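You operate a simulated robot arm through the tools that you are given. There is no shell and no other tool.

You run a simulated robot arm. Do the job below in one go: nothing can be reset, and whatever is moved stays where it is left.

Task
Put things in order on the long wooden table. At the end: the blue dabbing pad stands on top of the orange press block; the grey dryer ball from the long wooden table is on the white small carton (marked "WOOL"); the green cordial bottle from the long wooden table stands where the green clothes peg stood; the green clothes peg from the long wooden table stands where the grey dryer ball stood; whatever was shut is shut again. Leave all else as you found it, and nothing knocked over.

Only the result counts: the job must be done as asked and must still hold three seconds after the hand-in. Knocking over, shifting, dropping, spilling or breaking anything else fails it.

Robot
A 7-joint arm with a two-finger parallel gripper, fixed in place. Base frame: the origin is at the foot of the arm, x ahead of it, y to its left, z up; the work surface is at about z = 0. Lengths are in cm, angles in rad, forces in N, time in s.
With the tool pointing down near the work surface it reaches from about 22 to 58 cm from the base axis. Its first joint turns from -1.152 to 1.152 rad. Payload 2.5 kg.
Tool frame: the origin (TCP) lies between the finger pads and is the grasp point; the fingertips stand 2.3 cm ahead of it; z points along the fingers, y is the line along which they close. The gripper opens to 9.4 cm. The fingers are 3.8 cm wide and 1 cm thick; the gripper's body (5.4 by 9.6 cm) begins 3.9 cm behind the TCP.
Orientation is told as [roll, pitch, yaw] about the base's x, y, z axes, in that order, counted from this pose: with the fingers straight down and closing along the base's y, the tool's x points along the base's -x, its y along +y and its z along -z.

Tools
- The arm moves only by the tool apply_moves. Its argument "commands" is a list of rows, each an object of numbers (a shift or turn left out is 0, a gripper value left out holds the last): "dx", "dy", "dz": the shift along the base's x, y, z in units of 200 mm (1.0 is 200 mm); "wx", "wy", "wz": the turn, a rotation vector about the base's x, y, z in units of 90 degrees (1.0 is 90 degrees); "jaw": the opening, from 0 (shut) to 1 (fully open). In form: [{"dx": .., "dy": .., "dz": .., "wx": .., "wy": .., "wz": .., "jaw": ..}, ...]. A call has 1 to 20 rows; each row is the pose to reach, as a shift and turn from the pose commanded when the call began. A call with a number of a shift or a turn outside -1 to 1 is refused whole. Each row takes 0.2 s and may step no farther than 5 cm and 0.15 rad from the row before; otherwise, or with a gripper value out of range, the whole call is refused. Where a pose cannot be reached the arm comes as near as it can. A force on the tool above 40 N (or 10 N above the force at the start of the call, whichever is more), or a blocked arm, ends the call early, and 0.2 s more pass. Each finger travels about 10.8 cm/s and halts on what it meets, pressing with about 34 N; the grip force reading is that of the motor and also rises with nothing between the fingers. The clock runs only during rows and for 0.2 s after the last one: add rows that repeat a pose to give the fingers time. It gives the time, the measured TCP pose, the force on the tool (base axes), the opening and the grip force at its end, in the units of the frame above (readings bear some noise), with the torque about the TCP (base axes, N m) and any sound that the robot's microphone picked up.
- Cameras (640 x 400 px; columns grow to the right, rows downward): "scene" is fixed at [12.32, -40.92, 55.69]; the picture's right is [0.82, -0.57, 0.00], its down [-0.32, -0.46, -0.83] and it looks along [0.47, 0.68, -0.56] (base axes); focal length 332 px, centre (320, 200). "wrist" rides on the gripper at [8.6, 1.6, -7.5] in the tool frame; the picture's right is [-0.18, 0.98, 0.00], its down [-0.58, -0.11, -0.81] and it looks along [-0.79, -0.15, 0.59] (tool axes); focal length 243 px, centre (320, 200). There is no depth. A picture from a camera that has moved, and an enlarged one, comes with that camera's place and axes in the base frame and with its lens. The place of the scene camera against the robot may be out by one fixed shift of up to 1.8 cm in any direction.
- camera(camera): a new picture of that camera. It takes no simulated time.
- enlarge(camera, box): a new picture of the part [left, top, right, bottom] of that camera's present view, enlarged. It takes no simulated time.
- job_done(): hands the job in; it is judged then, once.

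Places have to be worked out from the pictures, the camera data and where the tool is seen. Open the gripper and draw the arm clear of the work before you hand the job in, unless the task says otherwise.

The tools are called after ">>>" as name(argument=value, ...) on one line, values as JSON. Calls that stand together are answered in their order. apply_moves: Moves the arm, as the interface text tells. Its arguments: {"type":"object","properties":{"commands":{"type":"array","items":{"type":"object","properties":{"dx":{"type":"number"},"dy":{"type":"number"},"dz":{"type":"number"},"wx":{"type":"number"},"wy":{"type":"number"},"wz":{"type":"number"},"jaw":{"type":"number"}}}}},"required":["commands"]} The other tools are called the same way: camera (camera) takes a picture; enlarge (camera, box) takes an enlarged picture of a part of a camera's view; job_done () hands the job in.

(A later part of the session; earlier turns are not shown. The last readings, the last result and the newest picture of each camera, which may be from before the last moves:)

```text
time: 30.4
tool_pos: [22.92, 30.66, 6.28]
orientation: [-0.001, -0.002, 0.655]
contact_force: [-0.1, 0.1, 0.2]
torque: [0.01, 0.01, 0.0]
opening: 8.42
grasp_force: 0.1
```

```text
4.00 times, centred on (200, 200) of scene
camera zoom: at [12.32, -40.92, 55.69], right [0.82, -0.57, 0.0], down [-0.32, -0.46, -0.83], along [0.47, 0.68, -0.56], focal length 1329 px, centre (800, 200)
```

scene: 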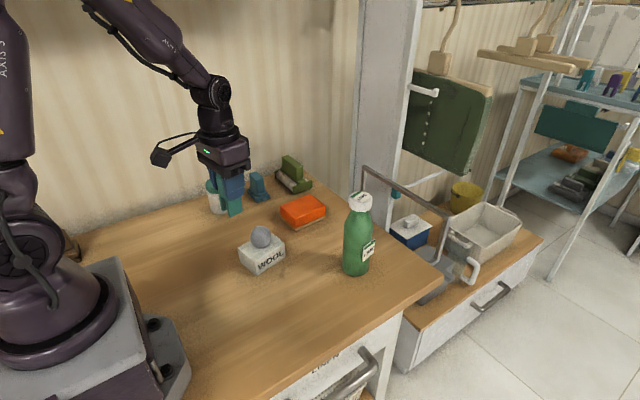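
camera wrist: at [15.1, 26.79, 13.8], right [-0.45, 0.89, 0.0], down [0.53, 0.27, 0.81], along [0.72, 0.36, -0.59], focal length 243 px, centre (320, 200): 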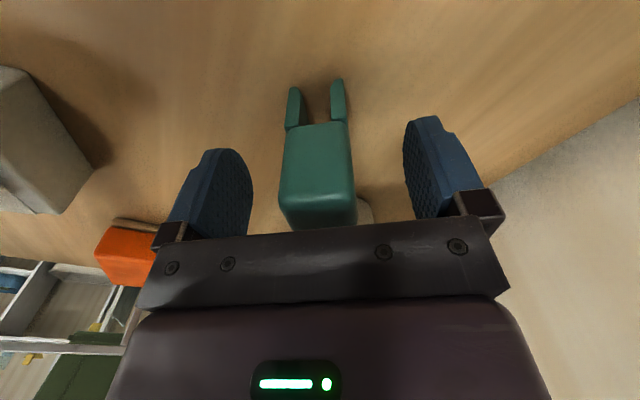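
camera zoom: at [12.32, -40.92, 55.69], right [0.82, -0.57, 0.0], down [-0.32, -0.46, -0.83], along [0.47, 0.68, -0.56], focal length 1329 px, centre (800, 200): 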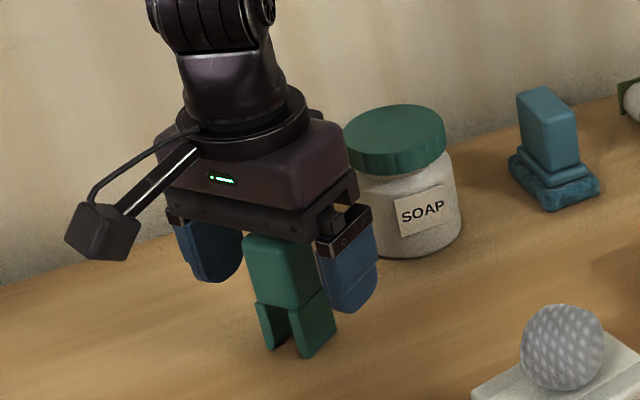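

The peg stands at the ball's old spot. I'll rise clear and move to survey the blue pad.

>>> apply_moves(commands=[{"dz": 0.1}, {"dz": 0.3}, {"dz": 0.5}, {"dz": 0.7, "jaw": 1.0}, {"dz": 0.88}, {"dx": 0.175, "dz": 0.88}, {"dx": 0.35, "dz": 0.88, "wz": 0.03}, {"dx": 0.525, "dz": 0.88, "wz": 0.04}, {"dx": 0.7, "dz": 0.88, "wz": 0.05}, {"dx": 0.7, "dz": 0.88, "wz": 0.05}])

>>> camera(camera="wrist")

>>> enlarge(camera="wrist", box=[220, 60, 440, 210])

>>> camera(camera="scene")

>>> enlarge(camera="scene", box=[180, 180, 280, 260])

```text
time: 32.6
tool_pos: [37.09, 30.7, 23.9]
orientation: [0.0, -0.002, 0.732]
contact_force: [-0.4, 0.3, 0.2]
torque: [-0.01, -0.01, 0.02]
opening: 9.39
grasp_force: 0.0
```

```text
taken
camera wrist: at [29.55, 26.15, 31.39], right [-0.52, 0.85, 0.0], down [0.5, 0.31, 0.81], along [0.69, 0.42, -0.59], focal length 243 px, centre (320, 200)
```

wrist: 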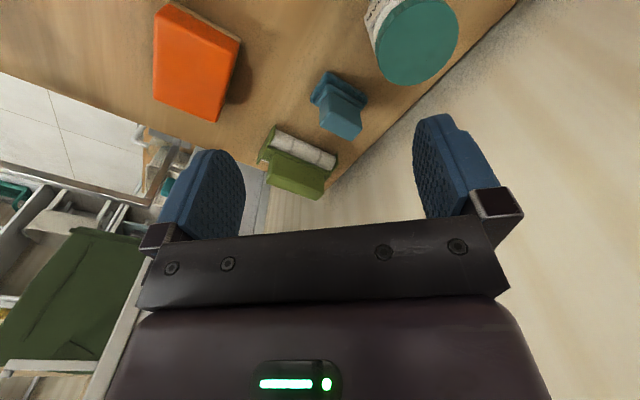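

```text
2.67 times, centred on (330, 135) of wrist
camera zoom: at [29.55, 26.15, 31.39], right [-0.52, 0.85, 0.0], down [0.5, 0.31, 0.81], along [0.69, 0.42, -0.59], focal length 647 px, centre (293, 373)
```

zoom: 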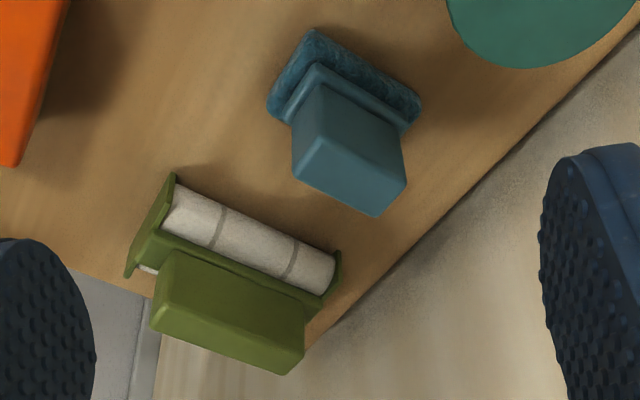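

```text
taken
```

scene: 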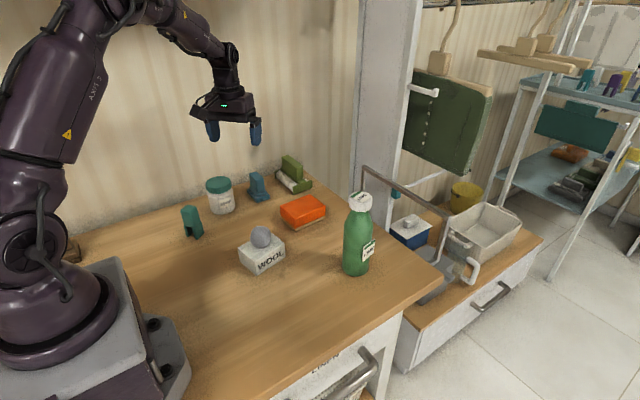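

```text
5.00 times, centred on (230, 220) of scene
camera zoom: at [12.32, -40.92, 55.69], right [0.82, -0.57, 0.0], down [-0.32, -0.46, -0.83], along [0.47, 0.68, -0.56], focal length 1662 px, centre (770, 100)
```

zoom: 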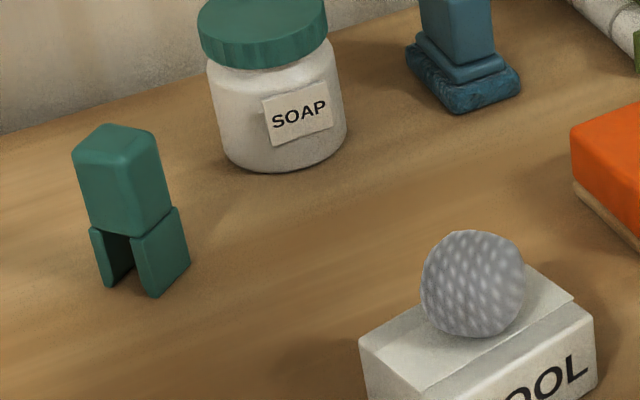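

The peg and ball are fine. The pad is at about (43.8,37.8) with its long side along y and a top at about 7.2, and the orange block is centred near (48.3,21). I'll turn the tool to close along x (yaw 90°), keeping the camera away from the jar, and look at the pad from closer.

>>> apply_moves(commands=[{"dx": 0.058, "dy": -0.006, "dz": -0.048, "wz": 0.089}, {"dx": 0.115, "dy": -0.012, "dz": -0.096, "wz": 0.178}, {"dx": 0.173, "dy": -0.018, "dz": -0.145, "wz": 0.267}, {"dx": 0.23, "dy": -0.024, "dz": -0.193, "wz": 0.356}, {"dx": 0.288, "dy": -0.03, "dz": -0.241, "wz": 0.445}, {"dx": 0.345, "dy": -0.035, "dz": -0.29, "wz": 0.535}, {"dx": 0.345, "dy": -0.035, "dz": -0.29, "wz": 0.535}])

>>> camera(camera="wrist")

>>> enlarge(camera="wrist", box=[240, 20, 400, 140])

>>> camera(camera="scene")

```text
time: 34.2
tool_pos: [43.87, 30.05, 18.13]
orientation: [0.0, -0.001, 1.575]
contact_force: [-0.5, 0.3, 0.6]
torque: [0.0, 0.01, 0.04]
opening: 9.38
grasp_force: 0.0
```

```text
taken
camera wrist: at [42.32, 21.42, 25.58], right [-0.98, 0.18, 0.0], down [0.11, 0.58, 0.81], along [0.14, 0.79, -0.59], focal length 243 px, centre (320, 200)
```

wrist: 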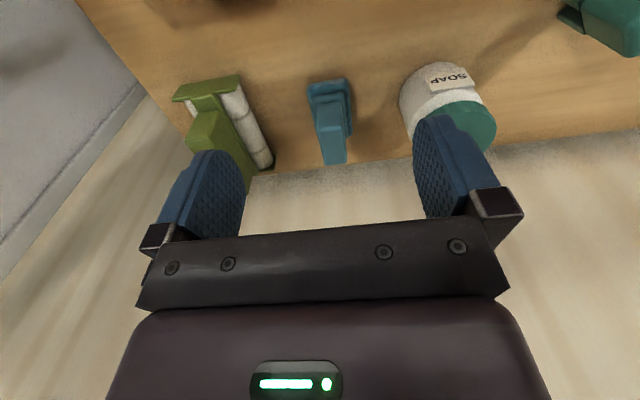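

```text
3.33 times, centred on (320, 80) of wrist
camera zoom: at [42.32, 21.42, 25.58], right [-0.98, 0.18, 0.0], down [0.11, 0.58, 0.81], along [0.14, 0.79, -0.59], focal length 809 px, centre (320, 600)
```

zoom: 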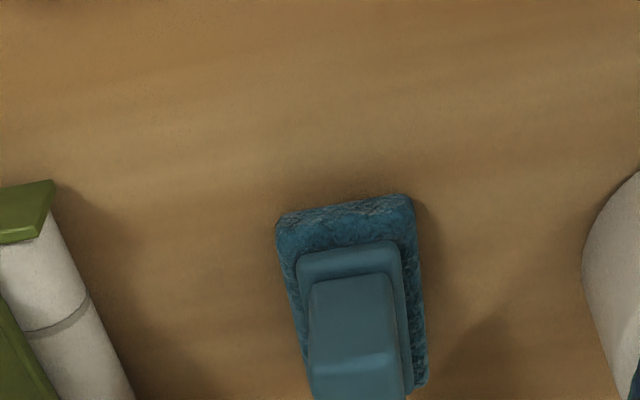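

```text
taken
```

scene: 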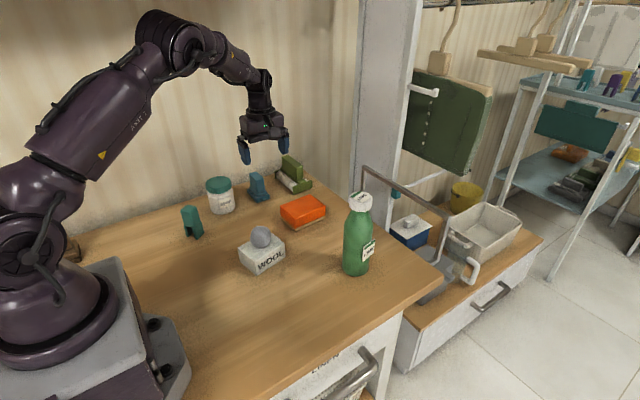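

The pad's base spans x 41.9–46.1 and y 34.7–41.4, and the handle is centred on x≈44.0. I'll move over it with a reduced opening and look before descending.

>>> apply_moves(commands=[{"dx": 0.01, "dy": 0.15, "jaw": 0.68}, {"dx": 0.01, "dy": 0.3}, {"dx": 0.01, "dy": 0.365, "dz": -0.05}, {"dx": 0.01, "dy": 0.365, "dz": -0.2}, {"dx": 0.01, "dy": 0.365, "dz": -0.28}, {"dx": 0.01, "dy": 0.365, "dz": -0.28}])

>>> camera(camera="wrist")

>>> enlarge(camera="scene", box=[190, 60, 350, 240])

```text
time: 35.6
tool_pos: [43.91, 37.32, 12.54]
orientation: [-0.001, -0.002, 1.575]
contact_force: [-0.2, 0.2, 0.7]
torque: [0.04, -0.02, -0.03]
opening: 6.38
grasp_force: 0.1
```

```text
taken
camera wrist: at [42.44, 28.63, 20.02], right [-0.98, 0.18, 0.0], down [0.11, 0.58, 0.81], along [0.15, 0.79, -0.59], focal length 243 px, centre (320, 200)
```

wrist: 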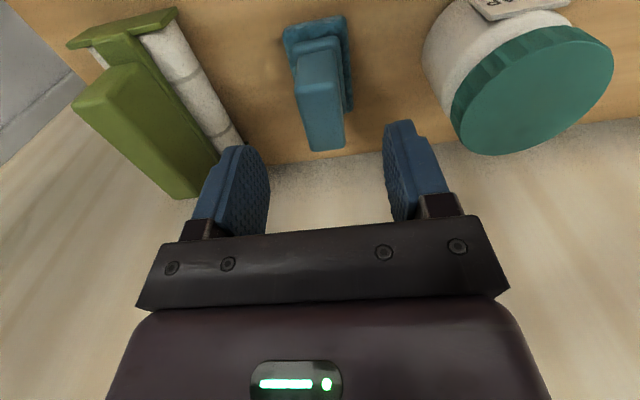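

```text
2.22 times, centred on (270, 150) of scene
camera zoom: at [12.32, -40.92, 55.69], right [0.82, -0.57, 0.0], down [-0.32, -0.46, -0.83], along [0.47, 0.68, -0.56], focal length 739 px, centre (431, 311)
```

zoom: 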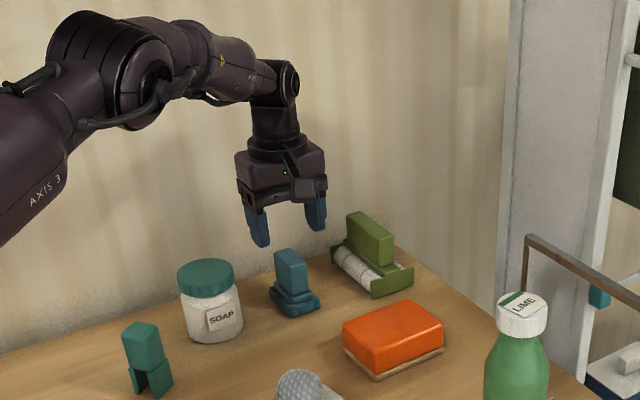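

It reaches well, and the handle sits between the fingers. I'll descend to z=5.7 and grip.

>>> apply_moves(commands=[{"dz": -0.1}, {"dz": -0.2}, {"dz": -0.28}, {"dz": -0.335}, {"dz": -0.335}])

>>> camera(camera="wrist")

>>> enlarge(camera="scene", box=[200, 130, 330, 220])

```text
time: 36.8
tool_pos: [44.03, 37.26, 5.96]
orientation: [0.0, -0.002, 1.574]
contact_force: [-0.3, -0.4, -0.3]
torque: [0.02, 0.0, 0.0]
opening: 6.39
grasp_force: 0.0
```

```text
taken
camera wrist: at [42.44, 28.71, 13.31], right [-0.98, 0.18, 0.0], down [0.11, 0.58, 0.81], along [0.15, 0.79, -0.59], focal length 243 px, centre (320, 200)
```

wrist: 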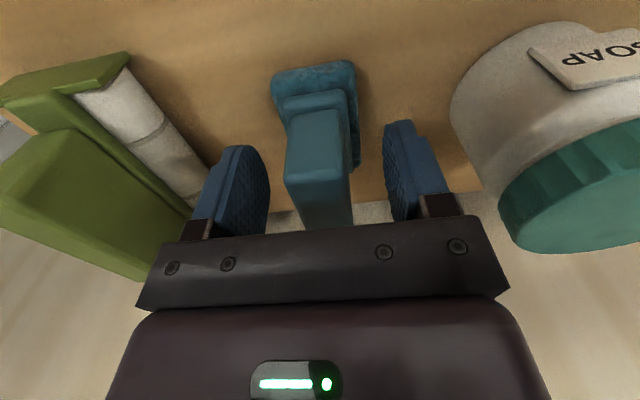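

```text
4.44 times, centred on (265, 175) of scene
camera zoom: at [12.32, -40.92, 55.69], right [0.82, -0.57, 0.0], down [-0.32, -0.46, -0.83], along [0.47, 0.68, -0.56], focal length 1477 px, centre (564, 311)
```

zoom: 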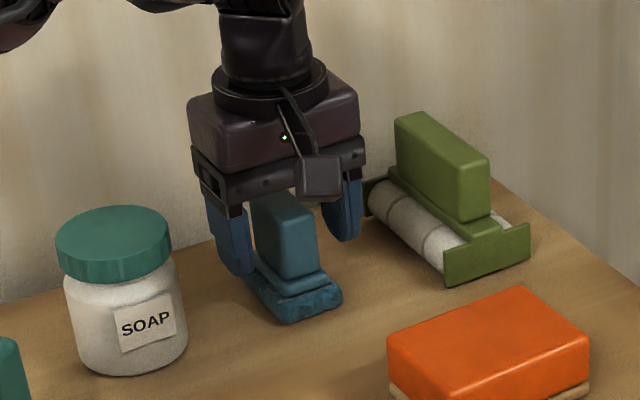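

It's well placed, with the handle between the fingers. I'll close the gripper gently.

>>> apply_moves(commands=[{"jaw": 0.5}, {"jaw": 0.38}, {"jaw": 0.3}, {"jaw": 0.2}, {"jaw": 0.12}, {"jaw": 0.12}])

>>> camera(camera="wrist")

```text
time: 38.2
tool_pos: [43.98, 37.36, 5.91]
orientation: [0.0, -0.003, 1.572]
contact_force: [-1.0, -1.2, -0.1]
torque: [0.0, -0.01, 0.0]
opening: 2.56
grasp_force: 34.5
```

```text
taken
camera wrist: at [42.44, 28.71, 13.34], right [-0.98, 0.18, 0.0], down [0.11, 0.58, 0.81], along [0.15, 0.79, -0.59], focal length 243 px, centre (320, 200)
```

wrist: 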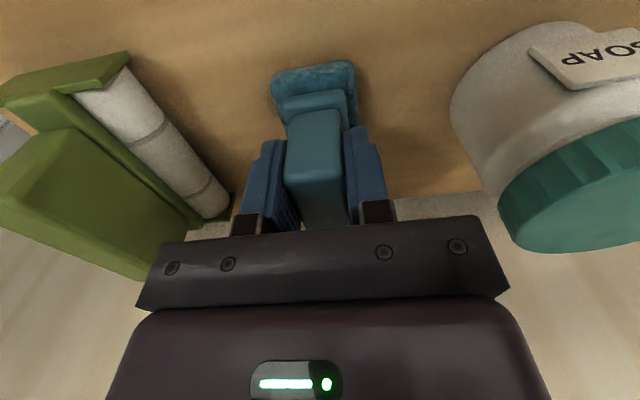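

The pad is held at 2.56 cm. I'll lift it straight up, then turn back to yaw 0 while moving to a spot from which the wrist camera sees the orange block.

>>> apply_moves(commands=[{"dz": 0.05}, {"dz": 0.2}, {"dz": 0.4}, {"dz": 0.6}, {"dz": 0.8}, {"dx": -0.03, "dy": -0.03, "dz": 0.8, "wz": -0.09}, {"dx": -0.06, "dy": -0.06, "dz": 0.8, "wz": -0.18}, {"dx": -0.09, "dy": -0.09, "dz": 0.8, "wz": -0.27}, {"dx": -0.12, "dy": -0.12, "dz": 0.8, "wz": -0.36}, {"dx": -0.15, "dy": -0.15, "dz": 0.8, "wz": -0.45}, {"dx": -0.18, "dy": -0.18, "dz": 0.8, "wz": -0.54}, {"dx": -0.21, "dy": -0.21, "dz": 0.8, "wz": -0.63}, {"dx": -0.24, "dy": -0.24, "dz": 0.8, "wz": -0.72}, {"dx": -0.27, "dy": -0.26, "dz": 0.8, "wz": -0.81}, {"dx": -0.3, "dy": -0.28, "dz": 0.8, "wz": -0.9}, {"dx": -0.3, "dy": -0.3, "dz": 0.8, "wz": -0.99}, {"dx": -0.3, "dy": -0.3, "dz": 0.8, "wz": -1.0}])

>>> camera(camera="wrist")

>>> camera(camera="scene")

```text
time: 41.8
tool_pos: [38.1, 31.28, 21.86]
orientation: [0.0, -0.001, 0.0]
contact_force: [-0.1, 0.5, -0.7]
torque: [-0.01, 0.02, 0.0]
opening: 2.57
grasp_force: 33.9
```

```text
taken
camera wrist: at [29.37, 32.96, 29.26], right [0.18, 0.98, 0.0], down [0.58, -0.11, 0.81], along [0.79, -0.15, -0.59], focal length 243 px, centre (320, 200)
```

wrist: 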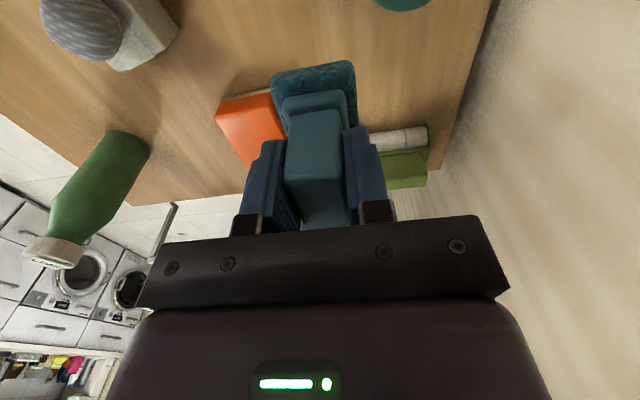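

```text
taken
```

scene: 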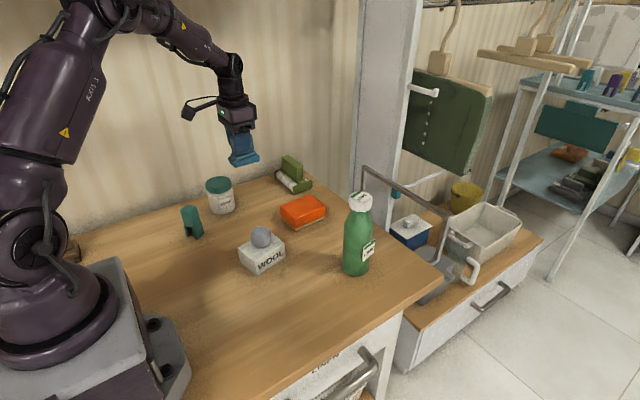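

The pad hides part of the block. I'll rotate the tool by 0.45 rad so the block shifts into clear view.

>>> apply_moves(commands=[{"wz": 0.09}, {"wz": 0.18}, {"wz": 0.27}, {"wz": 0.29}, {"wz": 0.29}])

>>> camera(camera="wrist")

>>> enlarge(camera="wrist", box=[140, 50, 300, 170])

>>> enlarge(camera="scene", box=[270, 180, 340, 240])

```text
time: 43.0
tool_pos: [38.02, 31.39, 21.85]
orientation: [0.0, -0.001, 0.46]
contact_force: [0.3, -0.5, -0.6]
torque: [0.01, 0.01, -0.03]
opening: 2.58
grasp_force: 34.1
```

```text
taken
camera wrist: at [29.6, 28.98, 29.27], right [-0.27, 0.96, 0.0], down [0.57, 0.16, 0.81], along [0.78, 0.22, -0.59], focal length 243 px, centre (320, 200)
```

wrist: 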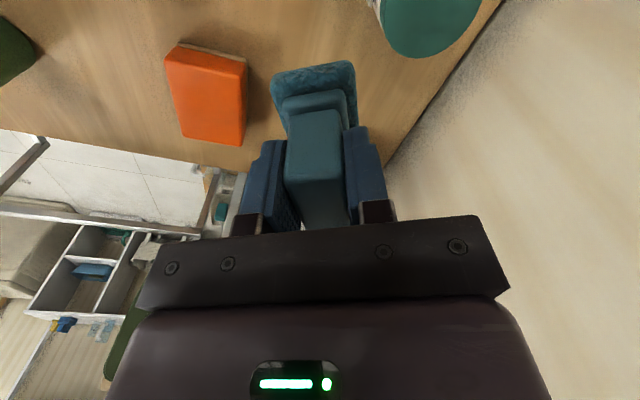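

```text
3.33 times, centred on (220, 110) of wrist
camera zoom: at [29.6, 28.98, 29.27], right [-0.27, 0.96, 0.0], down [0.57, 0.16, 0.81], along [0.78, 0.22, -0.59], focal length 809 px, centre (653, 500)
```

zoom: 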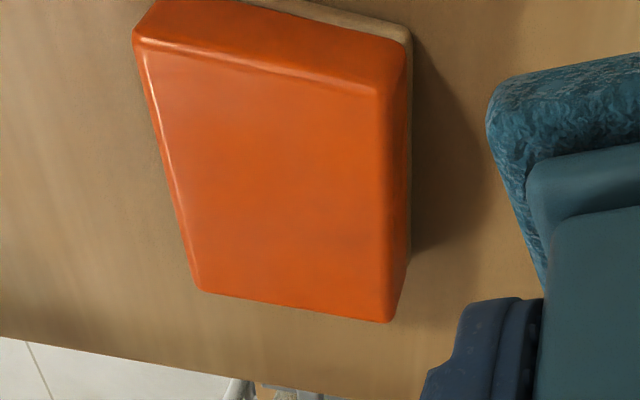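

```text
6.67 times, centred on (305, 210) of scene
camera zoom: at [12.32, -40.92, 55.69], right [0.82, -0.57, 0.0], down [-0.32, -0.46, -0.83], along [0.47, 0.68, -0.56], focal length 2216 px, centre (420, 133)
```

zoom: 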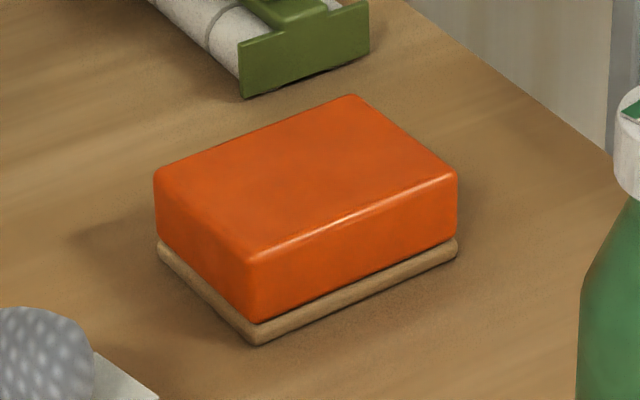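

The block top's corners give a centre of (49.05,20.95) with height about 4.2, aligned with the axes. I'll carry the pad there at yaw 0, with the TCP at x=48.3 to allow for the grip offset, and stop a few cm above.

>>> apply_moves(commands=[{"dx": 0.129, "dy": -0.129, "wz": -0.0725}, {"dx": 0.258, "dy": -0.258, "wz": -0.145}, {"dx": 0.386, "dy": -0.386, "wz": -0.2175}, {"dx": 0.515, "dy": -0.515, "wz": -0.29}, {"dx": 0.515, "dy": -0.515, "dz": -0.15, "wz": -0.29}, {"dx": 0.515, "dy": -0.515, "dz": -0.3, "wz": -0.29}, {"dx": 0.515, "dy": -0.515, "dz": -0.42, "wz": -0.29}, {"dx": 0.515, "dy": -0.515, "dz": -0.47, "wz": -0.29}, {"dx": 0.515, "dy": -0.515, "dz": -0.47, "wz": -0.29}])

>>> camera(camera="wrist")

>>> enlarge(camera="scene", box=[250, 140, 370, 240])

```text
time: 45.0
tool_pos: [48.4, 21.02, 12.31]
orientation: [0.001, -0.002, 0.002]
contact_force: [0.1, -0.2, -0.8]
torque: [0.02, -0.01, 0.01]
opening: 2.56
grasp_force: 33.7
```

```text
taken
camera wrist: at [39.7, 22.65, 19.86], right [0.18, 0.98, 0.0], down [0.58, -0.11, 0.81], along [0.79, -0.15, -0.59], focal length 243 px, centre (320, 200)
```

wrist: 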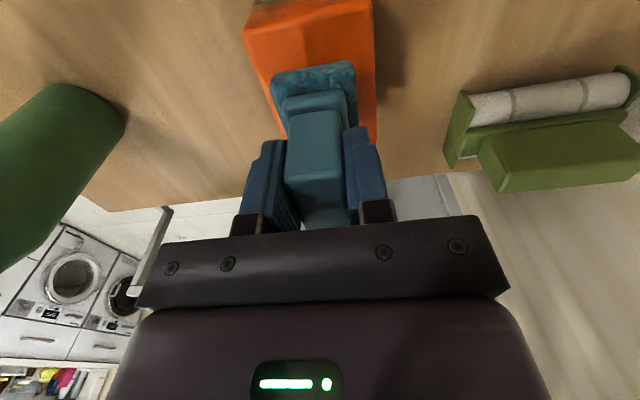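

```text
4.00 times, centred on (310, 190) of scene
camera zoom: at [12.32, -40.92, 55.69], right [0.82, -0.57, 0.0], down [-0.32, -0.46, -0.83], along [0.47, 0.68, -0.56], focal length 1329 px, centre (360, 240)
```

zoom: 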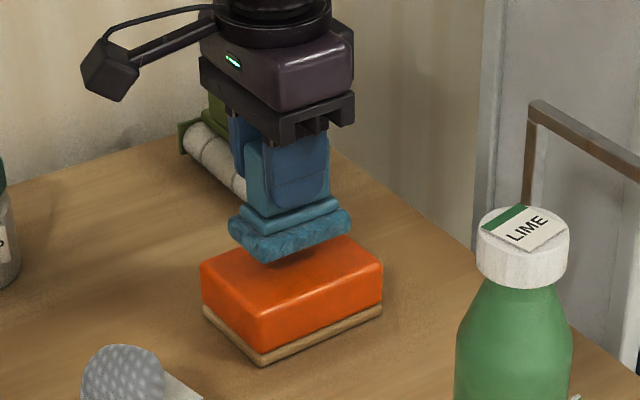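

The pad is centred over the block. I'll lower it to near contact, then creep.

>>> apply_moves(commands=[{"dz": -0.04}, {"dz": -0.08}, {"dz": -0.095}, {"dz": -0.1}, {"dz": -0.1}])

>>> enlarge(camera="scene", box=[260, 160, 350, 240])

```text
time: 46.2
tool_pos: [48.18, 20.91, 10.46]
orientation: [0.0, -0.001, 0.0]
contact_force: [0.4, 0.8, -1.5]
torque: [0.01, 0.02, 0.0]
opening: 2.52
grasp_force: 34.3
```

```text
5.00 times, centred on (305, 200) of scene
camera zoom: at [12.32, -40.92, 55.69], right [0.82, -0.57, 0.0], down [-0.32, -0.46, -0.83], along [0.47, 0.68, -0.56], focal length 1662 px, centre (395, 200)
```

zoom: 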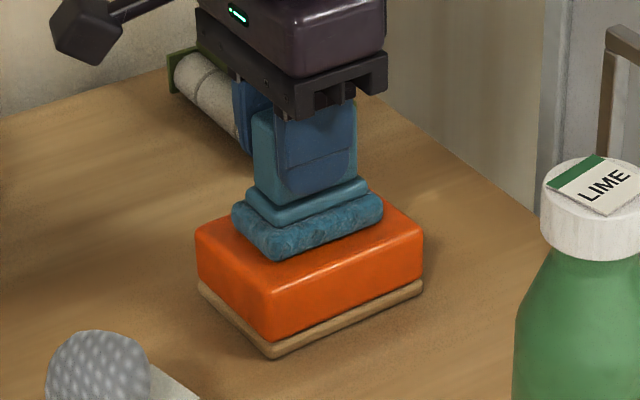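

There's still a small gap, so I'll creep down in 1 mm steps.

>>> apply_moves(commands=[{"dz": -0.005}, {"dz": -0.01}, {"dz": -0.015}])

```text
time: 47.0
tool_pos: [48.39, 21.01, 10.31]
orientation: [0.002, -0.002, 0.001]
contact_force: [-9.9, -4.8, 24.7]
torque: [-0.21, 0.43, -0.03]
opening: 2.58
grasp_force: 33.9
```

Contact. I'll back off slightly to near-zero force.

>>> apply_moves(commands=[{"dz": 0.004}, {"dz": 0.006}, {"dz": 0.006}])

```text
time: 47.8
tool_pos: [48.4, 20.99, 10.39]
orientation: [0.002, -0.004, 0.001]
contact_force: [-3.2, -1.9, 21.4]
torque: [-0.09, 0.12, -0.03]
opening: 2.58
grasp_force: 33.4
```

>>> apply_moves(commands=[{"dz": 0.003}, {"dz": 0.006}, {"dz": 0.006}])

```text
time: 48.6
tool_pos: [48.33, 21.17, 10.39]
orientation: [-0.001, -0.003, 0.004]
contact_force: [4.1, 1.8, 8.8]
torque: [0.14, -0.54, 0.07]
opening: 2.55
grasp_force: 33.7
```

The force is down to about 9 N, a light contact. I'll open gradually.

>>> apply_moves(commands=[{"dz": 0.003, "jaw": 0.28}, {"dz": 0.003, "jaw": 0.31}, {"dz": 0.003, "jaw": 0.36}, {"dz": 0.003, "jaw": 0.5}, {"dz": 0.003, "jaw": 0.65}, {"dz": 0.003, "jaw": 0.65}])

>>> camera(camera="wrist")

>>> enlarge(camera="scene", box=[260, 160, 350, 240])

```text
time: 50.0
tool_pos: [48.36, 21.05, 10.36]
orientation: [0.0, -0.002, 0.001]
contact_force: [0.4, 1.1, 0.2]
torque: [0.01, -0.02, 0.04]
opening: 6.12
grasp_force: 0.0
```

```text
taken
camera wrist: at [39.7, 22.67, 17.89], right [0.18, 0.98, 0.0], down [0.58, -0.11, 0.81], along [0.79, -0.15, -0.59], focal length 243 px, centre (320, 200)
```

wrist: 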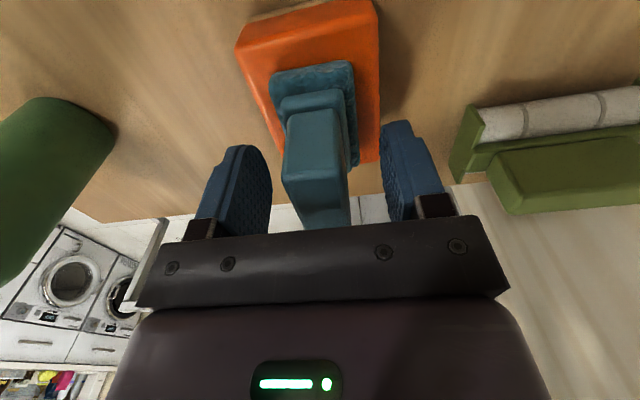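

```text
5.00 times, centred on (305, 200) of scene
camera zoom: at [12.32, -40.92, 55.69], right [0.82, -0.57, 0.0], down [-0.32, -0.46, -0.83], along [0.47, 0.68, -0.56], focal length 1662 px, centre (395, 200)
```

zoom: 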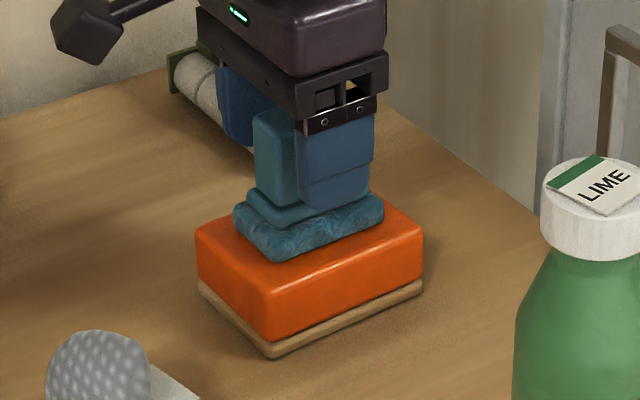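

The pad stands on the block. I'll rise straight up, then examine the bottle.

>>> apply_moves(commands=[{"dz": 0.05}, {"dz": 0.2}, {"dz": 0.4}, {"dz": 0.6}, {"dz": 0.75, "jaw": 1.0}, {"dz": 0.75, "jaw": 1.0}])

>>> enlarge(camera="scene", box=[320, 180, 400, 290])

>>> camera(camera="wrist")

>>> enlarge(camera="scene", box=[170, 150, 350, 290])

```text
time: 51.4
tool_pos: [48.2, 21.0, 25.5]
orientation: [0.0, -0.001, 0.002]
contact_force: [0.3, 0.3, 0.0]
torque: [-0.01, -0.02, 0.0]
opening: 9.39
grasp_force: 0.0
```

```text
3.64 times, centred on (360, 235) of scene
camera zoom: at [12.32, -40.92, 55.69], right [0.82, -0.57, 0.0], down [-0.32, -0.46, -0.83], along [0.47, 0.68, -0.56], focal length 1209 px, centre (174, 73)
```

zoom: 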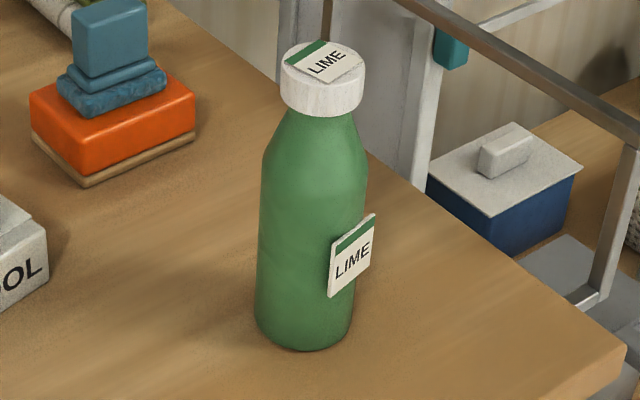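

```text
taken
camera wrist: at [39.62, 22.63, 32.94], right [0.18, 0.98, 0.0], down [0.58, -0.11, 0.81], along [0.79, -0.15, -0.59], focal length 243 px, centre (320, 200)
```

wrist: 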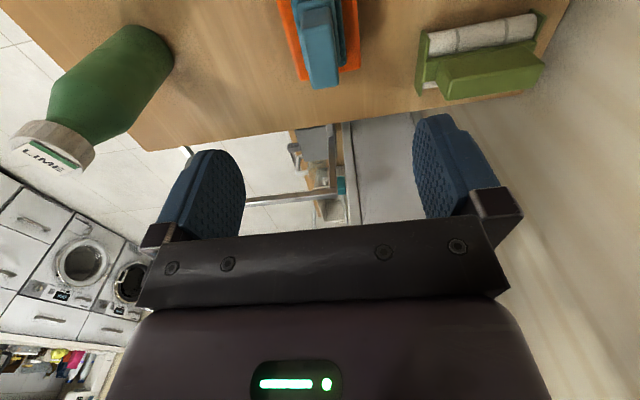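

```text
2.86 times, centred on (260, 220) of scene
camera zoom: at [12.32, -40.92, 55.69], right [0.82, -0.57, 0.0], down [-0.32, -0.46, -0.83], along [0.47, 0.68, -0.56], focal length 950 px, centre (491, 143)
```

zoom: 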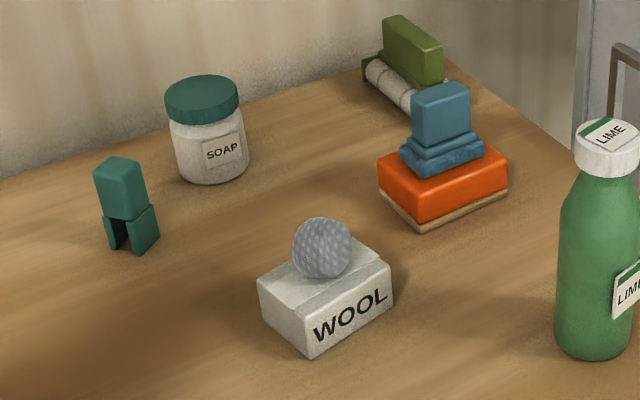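

Everything so far stands correctly. The bottle is about 19.6 cm tall with a cap roughly 4.6 cm wide at z≈17.4–19.6, so I'll move back from it for a wrist view.

>>> apply_moves(commands=[{"dx": -0.1, "dy": -0.2, "dz": 0.02}, {"dx": -0.2, "dy": -0.4, "dz": 0.02}, {"dx": -0.3, "dy": -0.6, "dz": 0.02}, {"dx": -0.4, "dy": -0.8, "dz": 0.02}, {"dx": -0.465, "dy": -1.0, "dz": 0.02}, {"dx": -0.465, "dy": -1.0, "dz": 0.02}])

>>> camera(camera="wrist")

>>> enlarge(camera="wrist", box=[220, 60, 400, 240])

```text
time: 52.8
tool_pos: [39.03, 0.88, 25.86]
orientation: [-0.001, -0.002, 0.001]
contact_force: [-0.2, 0.5, 0.1]
torque: [-0.02, 0.01, 0.01]
opening: 9.41
grasp_force: 0.0
```

```text
taken
camera wrist: at [30.4, 2.59, 33.28], right [0.18, 0.98, 0.0], down [0.58, -0.11, 0.81], along [0.79, -0.15, -0.59], focal length 243 px, centre (320, 200)
```

wrist: 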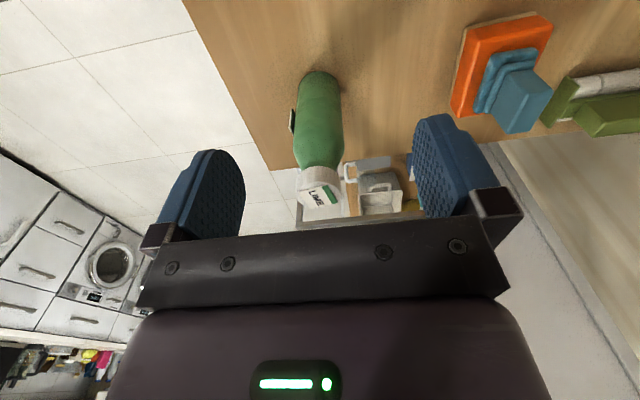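

```text
2.22 times, centred on (310, 150) of wrist
camera zoom: at [30.4, 2.59, 33.28], right [0.18, 0.98, 0.0], down [0.58, -0.11, 0.81], along [0.79, -0.15, -0.59], focal length 539 px, centre (342, 311)
```

zoom: 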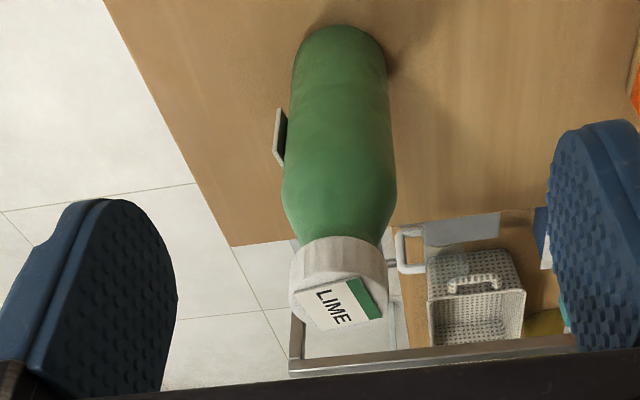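

The bottle is centred at about (49.1,-1.1), with its top at about 18.5–19. I'll hover above it at z=23.5 to check before gripping the cap.

>>> apply_moves(commands=[{"dx": 0.17, "dy": -0.035}, {"dx": 0.34, "dy": -0.07}, {"dx": 0.45, "dy": -0.095, "dz": -0.05}, {"dx": 0.505, "dy": -0.105, "dz": -0.115}, {"dx": 0.505, "dy": -0.105, "dz": -0.115}])

>>> camera(camera="wrist")

>>> enlarge(camera="wrist", box=[220, 0, 440, 180])

>>> enlarge(camera="scene", box=[310, 110, 430, 290])

```text
time: 54.0
tool_pos: [49.03, -1.09, 23.51]
orientation: [0.0, -0.002, 0.002]
contact_force: [0.1, 0.1, 0.3]
torque: [0.02, -0.02, 0.01]
opening: 9.41
grasp_force: 0.1
```

```text
taken
camera wrist: at [40.48, 0.53, 30.98], right [0.18, 0.98, 0.0], down [0.58, -0.11, 0.81], along [0.79, -0.15, -0.59], focal length 243 px, centre (320, 200)
```

wrist: 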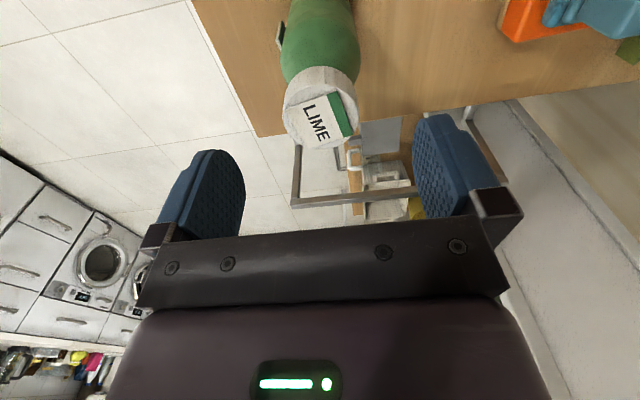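

```text
2.22 times, centred on (330, 90) of wrist
camera zoom: at [40.48, 0.53, 30.98], right [0.18, 0.98, 0.0], down [0.58, -0.11, 0.81], along [0.79, -0.15, -0.59], focal length 539 px, centre (298, 444)
```

zoom: 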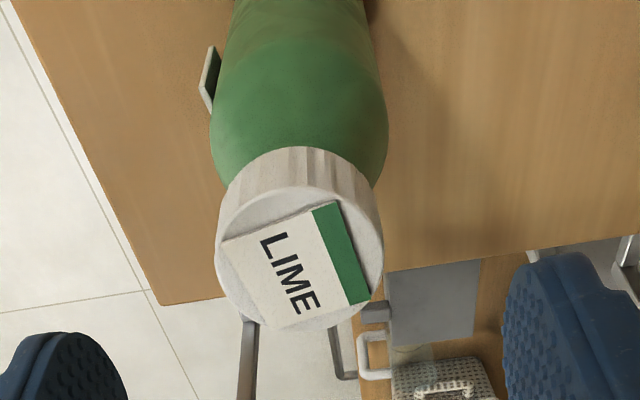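

```text
2.22 times, centred on (370, 200) of scene
camera zoom: at [12.32, -40.92, 55.69], right [0.82, -0.57, 0.0], down [-0.32, -0.46, -0.83], along [0.47, 0.68, -0.56], focal length 739 px, centre (209, 200)
```

zoom: 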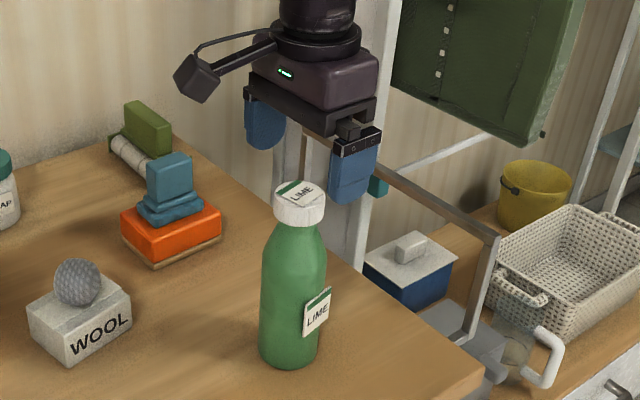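

Two views put the cap at (48.8,-1.0) with its top at 18.8. I'll centre on it, descend to z=18.1 so that the fingertips stay above the shoulder, and close on the cap.

>>> apply_moves(commands=[{"dx": -0.01, "dy": 0.005, "dz": -0.1}, {"dx": -0.01, "dy": 0.005, "dz": -0.2}, {"dx": -0.01, "dy": 0.005, "dz": -0.25}, {"dx": -0.01, "dy": 0.005, "dz": -0.27}, {"dx": -0.01, "dy": 0.005, "dz": -0.27}])

>>> camera(camera="wrist")

>>> enlarge(camera="scene", box=[310, 130, 430, 290])

```text
time: 55.2
tool_pos: [48.92, -0.94, 18.09]
orientation: [0.0, -0.002, 0.002]
contact_force: [0.4, 0.1, 0.0]
torque: [0.01, 0.0, 0.01]
opening: 9.39
grasp_force: 0.1
```

```text
taken
camera wrist: at [40.26, 0.64, 25.57], right [0.18, 0.98, 0.0], down [0.58, -0.11, 0.81], along [0.79, -0.15, -0.59], focal length 243 px, centre (320, 200)
```

wrist: 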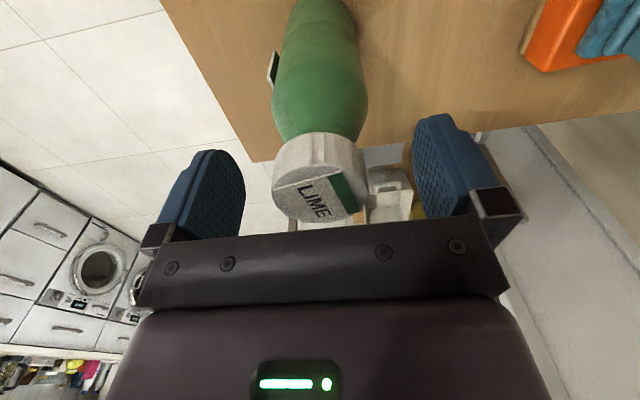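

```text
2.50 times, centred on (370, 210) of scene
camera zoom: at [12.32, -40.92, 55.69], right [0.82, -0.57, 0.0], down [-0.32, -0.46, -0.83], along [0.47, 0.68, -0.56], focal length 831 px, centre (195, 175)
```

zoom: 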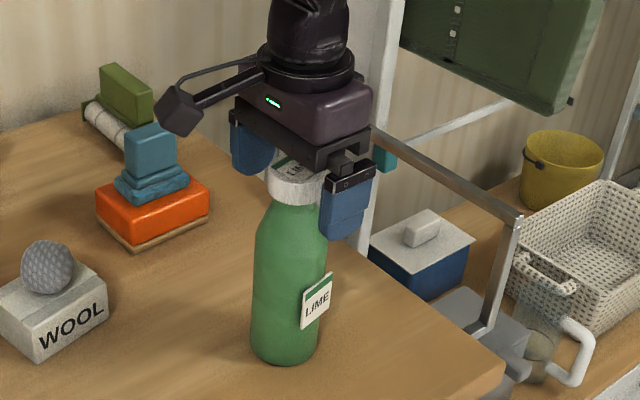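

The cap is between the fingers. I'll close in steps.

>>> apply_moves(commands=[{"jaw": 0.8}, {"jaw": 0.65}, {"jaw": 0.56}, {"jaw": 0.51}, {"jaw": 0.48}, {"jaw": 0.46}, {"jaw": 0.44}, {"jaw": 0.38}, {"jaw": 0.3}, {"jaw": 0.3}])

>>> camera(camera="wrist")

>>> enlarge(camera="scene", box=[310, 130, 430, 290])

```text
time: 57.4
tool_pos: [48.95, -0.98, 18.11]
orientation: [0.0, -0.002, 0.003]
contact_force: [0.1, -0.9, 0.5]
torque: [-0.04, -0.01, 0.03]
opening: 4.33
grasp_force: 33.7
```

```text
taken
camera wrist: at [40.27, 0.63, 25.6], right [0.18, 0.98, 0.0], down [0.58, -0.11, 0.81], along [0.79, -0.15, -0.59], focal length 243 px, centre (320, 200)
```

wrist: 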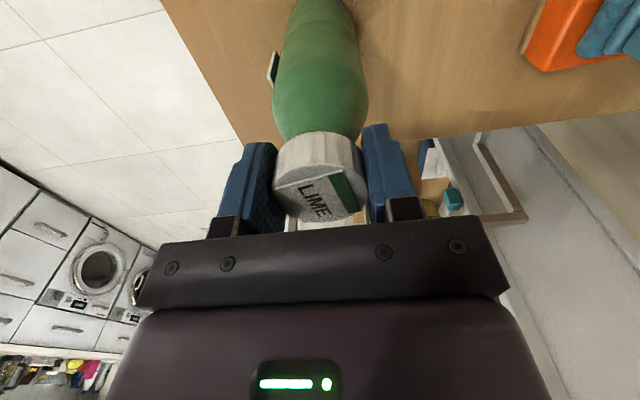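

```text
2.50 times, centred on (370, 210) of scene
camera zoom: at [12.32, -40.92, 55.69], right [0.82, -0.57, 0.0], down [-0.32, -0.46, -0.83], along [0.47, 0.68, -0.56], focal length 831 px, centre (195, 175)
```

zoom: 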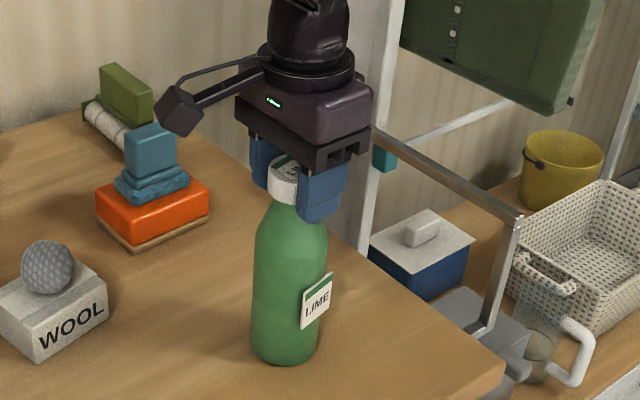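

The cap is gripped at 4.33 cm and the bottle is upright. I'll lift gently by 2 cm and check.

>>> apply_moves(commands=[{"dz": 0.01}, {"dz": 0.03}, {"dz": 0.06}, {"dz": 0.1}, {"dz": 0.1}])

>>> enlarge(camera="scene", box=[310, 130, 430, 290])

>>> camera(camera="wrist")

```text
time: 58.6
tool_pos: [48.91, -0.99, 20.24]
orientation: [-0.001, 0.0, 0.0]
contact_force: [0.1, 0.1, -4.2]
torque: [-0.03, 0.01, 0.01]
opening: 4.32
grasp_force: 33.5
```

```text
2.50 times, centred on (370, 210) of scene
camera zoom: at [12.32, -40.92, 55.69], right [0.82, -0.57, 0.0], down [-0.32, -0.46, -0.83], along [0.47, 0.68, -0.56], focal length 831 px, centre (195, 175)
```

zoom: 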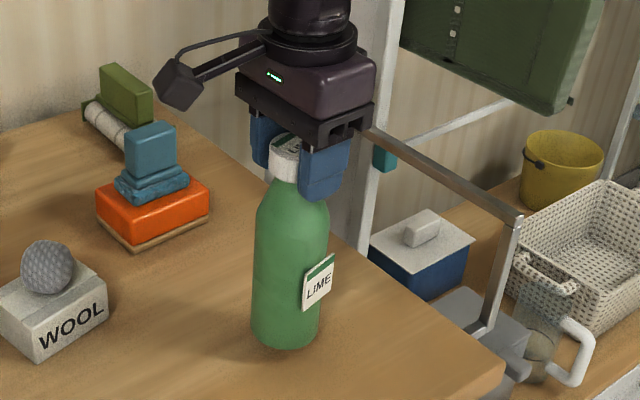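

```text
taken
camera wrist: at [40.24, 0.64, 27.62], right [0.18, 0.98, 0.0], down [0.58, -0.11, 0.81], along [0.79, -0.15, -0.59], focal length 243 px, centre (320, 200)
```

wrist: 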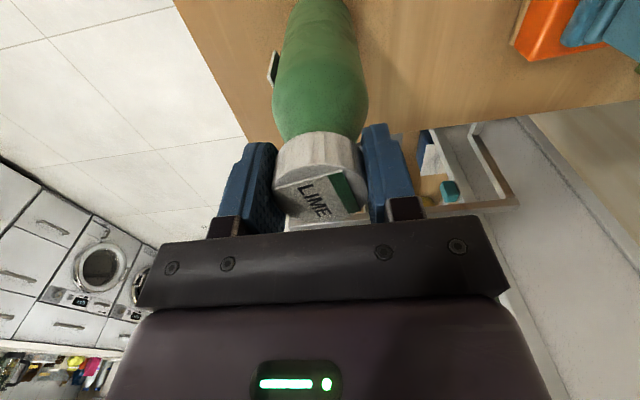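

The bottle lifts as a whole, about 4 N. I'll carry it smoothly to the peg's old place (33.05,-4.95).

>>> apply_moves(commands=[{"dx": -0.03, "dy": -0.008, "dz": 0.04}, {"dx": -0.12, "dy": -0.03, "dz": 0.08}, {"dx": -0.24, "dy": -0.06, "dz": 0.08}, {"dx": -0.36, "dy": -0.09, "dz": 0.08}, {"dx": -0.48, "dy": -0.12, "dz": 0.08}, {"dx": -0.6, "dy": -0.15, "dz": 0.08}, {"dx": -0.7, "dy": -0.175, "dz": 0.08}, {"dx": -0.77, "dy": -0.192, "dz": 0.08}, {"dx": -0.79, "dy": -0.1975, "dz": 0.08}, {"dx": -0.79, "dy": -0.1975, "dz": 0.08}])

>>> camera(camera="scene")

>>> camera(camera="wrist")

```text
time: 60.8
tool_pos: [33.11, -4.95, 21.76]
orientation: [-0.001, 0.0, 0.001]
contact_force: [0.3, 0.2, -3.8]
torque: [0.01, 0.02, -0.04]
opening: 4.31
grasp_force: 34.1
```

```text
taken
```

scene: 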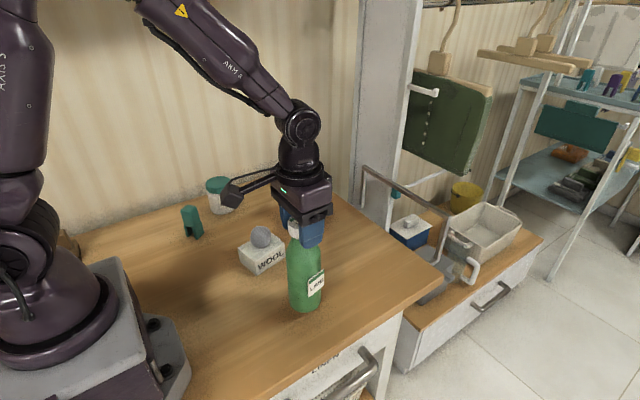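

```text
taken
camera wrist: at [24.51, -3.26, 29.17], right [0.18, 0.98, 0.0], down [0.58, -0.11, 0.81], along [0.79, -0.15, -0.59], focal length 243 px, centre (320, 200)
```

wrist: 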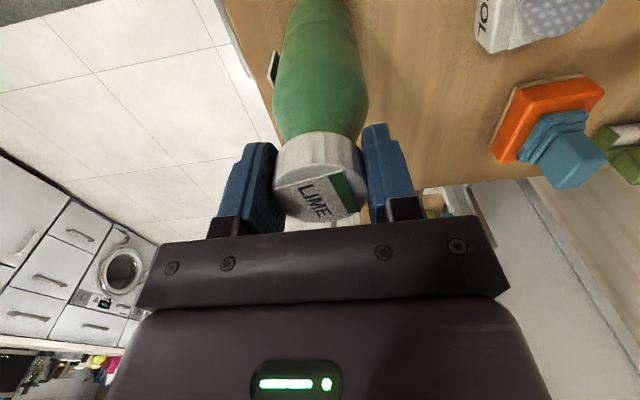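

The bottle is over the peg's old spot and hangs upright. I'll lower it close to the table.

>>> apply_moves(commands=[{"dz": -0.04}, {"dz": -0.1}, {"dz": -0.14}, {"dz": -0.16}, {"dz": -0.168}, {"dz": -0.168}])

>>> enlarge(camera="scene", box=[240, 190, 370, 330])

```text
time: 62.2
tool_pos: [33.07, -4.88, 18.32]
orientation: [0.0, -0.001, 0.002]
contact_force: [-0.6, -0.1, -3.8]
torque: [0.02, -0.02, 0.02]
opening: 4.31
grasp_force: 33.7
```

```text
2.86 times, centred on (305, 260) of scene
camera zoom: at [12.32, -40.92, 55.69], right [0.82, -0.57, 0.0], down [-0.32, -0.46, -0.83], along [0.47, 0.68, -0.56], focal length 950 px, centre (363, 29)
```

zoom: 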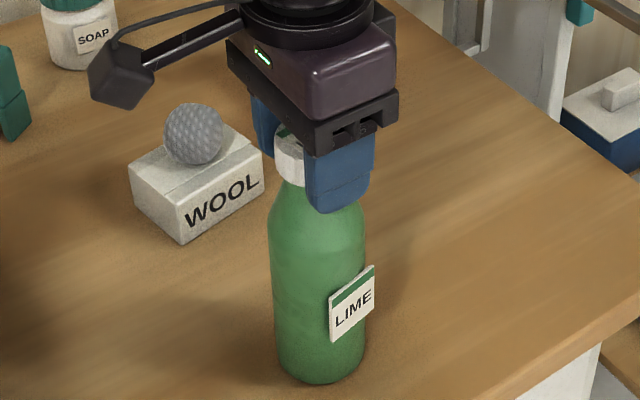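

The force still reads the full weight, so it is not touching yet. I'll creep down.

>>> apply_moves(commands=[{"dz": -0.004}, {"dz": -0.008}, {"dz": -0.012}, {"dz": -0.012}])

```text
time: 63.2
tool_pos: [33.13, -4.92, 18.13]
orientation: [0.001, -0.002, 0.002]
contact_force: [-1.7, 0.9, 1.1]
torque: [-0.07, 0.14, 0.03]
opening: 4.3
grasp_force: 33.8
```

The table now carries the bottle. I'll open in small steps.

>>> apply_moves(commands=[{"jaw": 0.45}, {"jaw": 0.46}, {"jaw": 0.47}, {"jaw": 0.49}, {"jaw": 0.52}, {"jaw": 0.58}, {"jaw": 0.7}, {"jaw": 0.85}, {"jaw": 1.0}, {"jaw": 1.0}])

>>> camera(camera="wrist")

>>> enlarge(camera="scene", box=[240, 190, 370, 330])

```text
time: 65.4
tool_pos: [33.2, -4.92, 18.16]
orientation: [0.0, -0.002, 0.0]
contact_force: [-0.5, -0.6, 0.1]
torque: [-0.01, -0.02, -0.01]
opening: 9.39
grasp_force: 0.0
```

```text
taken
camera wrist: at [24.46, -3.28, 25.59], right [0.18, 0.98, 0.0], down [0.58, -0.11, 0.81], along [0.79, -0.15, -0.59], focal length 243 px, centre (320, 200)
```

wrist: 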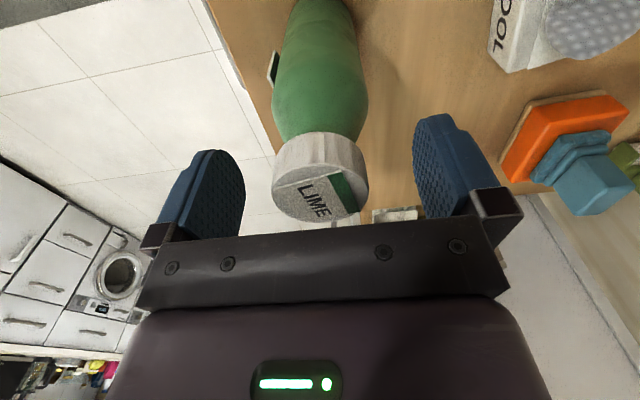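

```text
2.86 times, centred on (305, 260) of scene
camera zoom: at [12.32, -40.92, 55.69], right [0.82, -0.57, 0.0], down [-0.32, -0.46, -0.83], along [0.47, 0.68, -0.56], focal length 950 px, centre (363, 29)
```

zoom: 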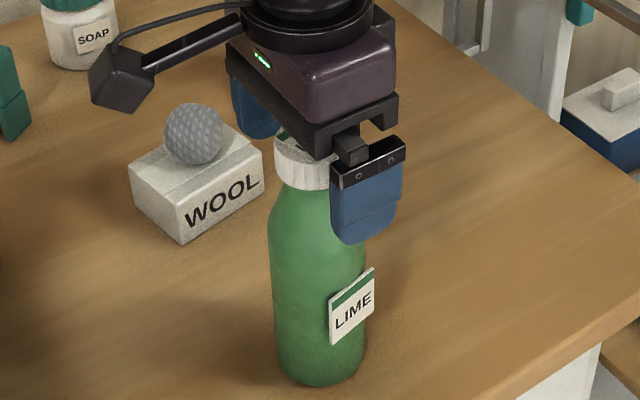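

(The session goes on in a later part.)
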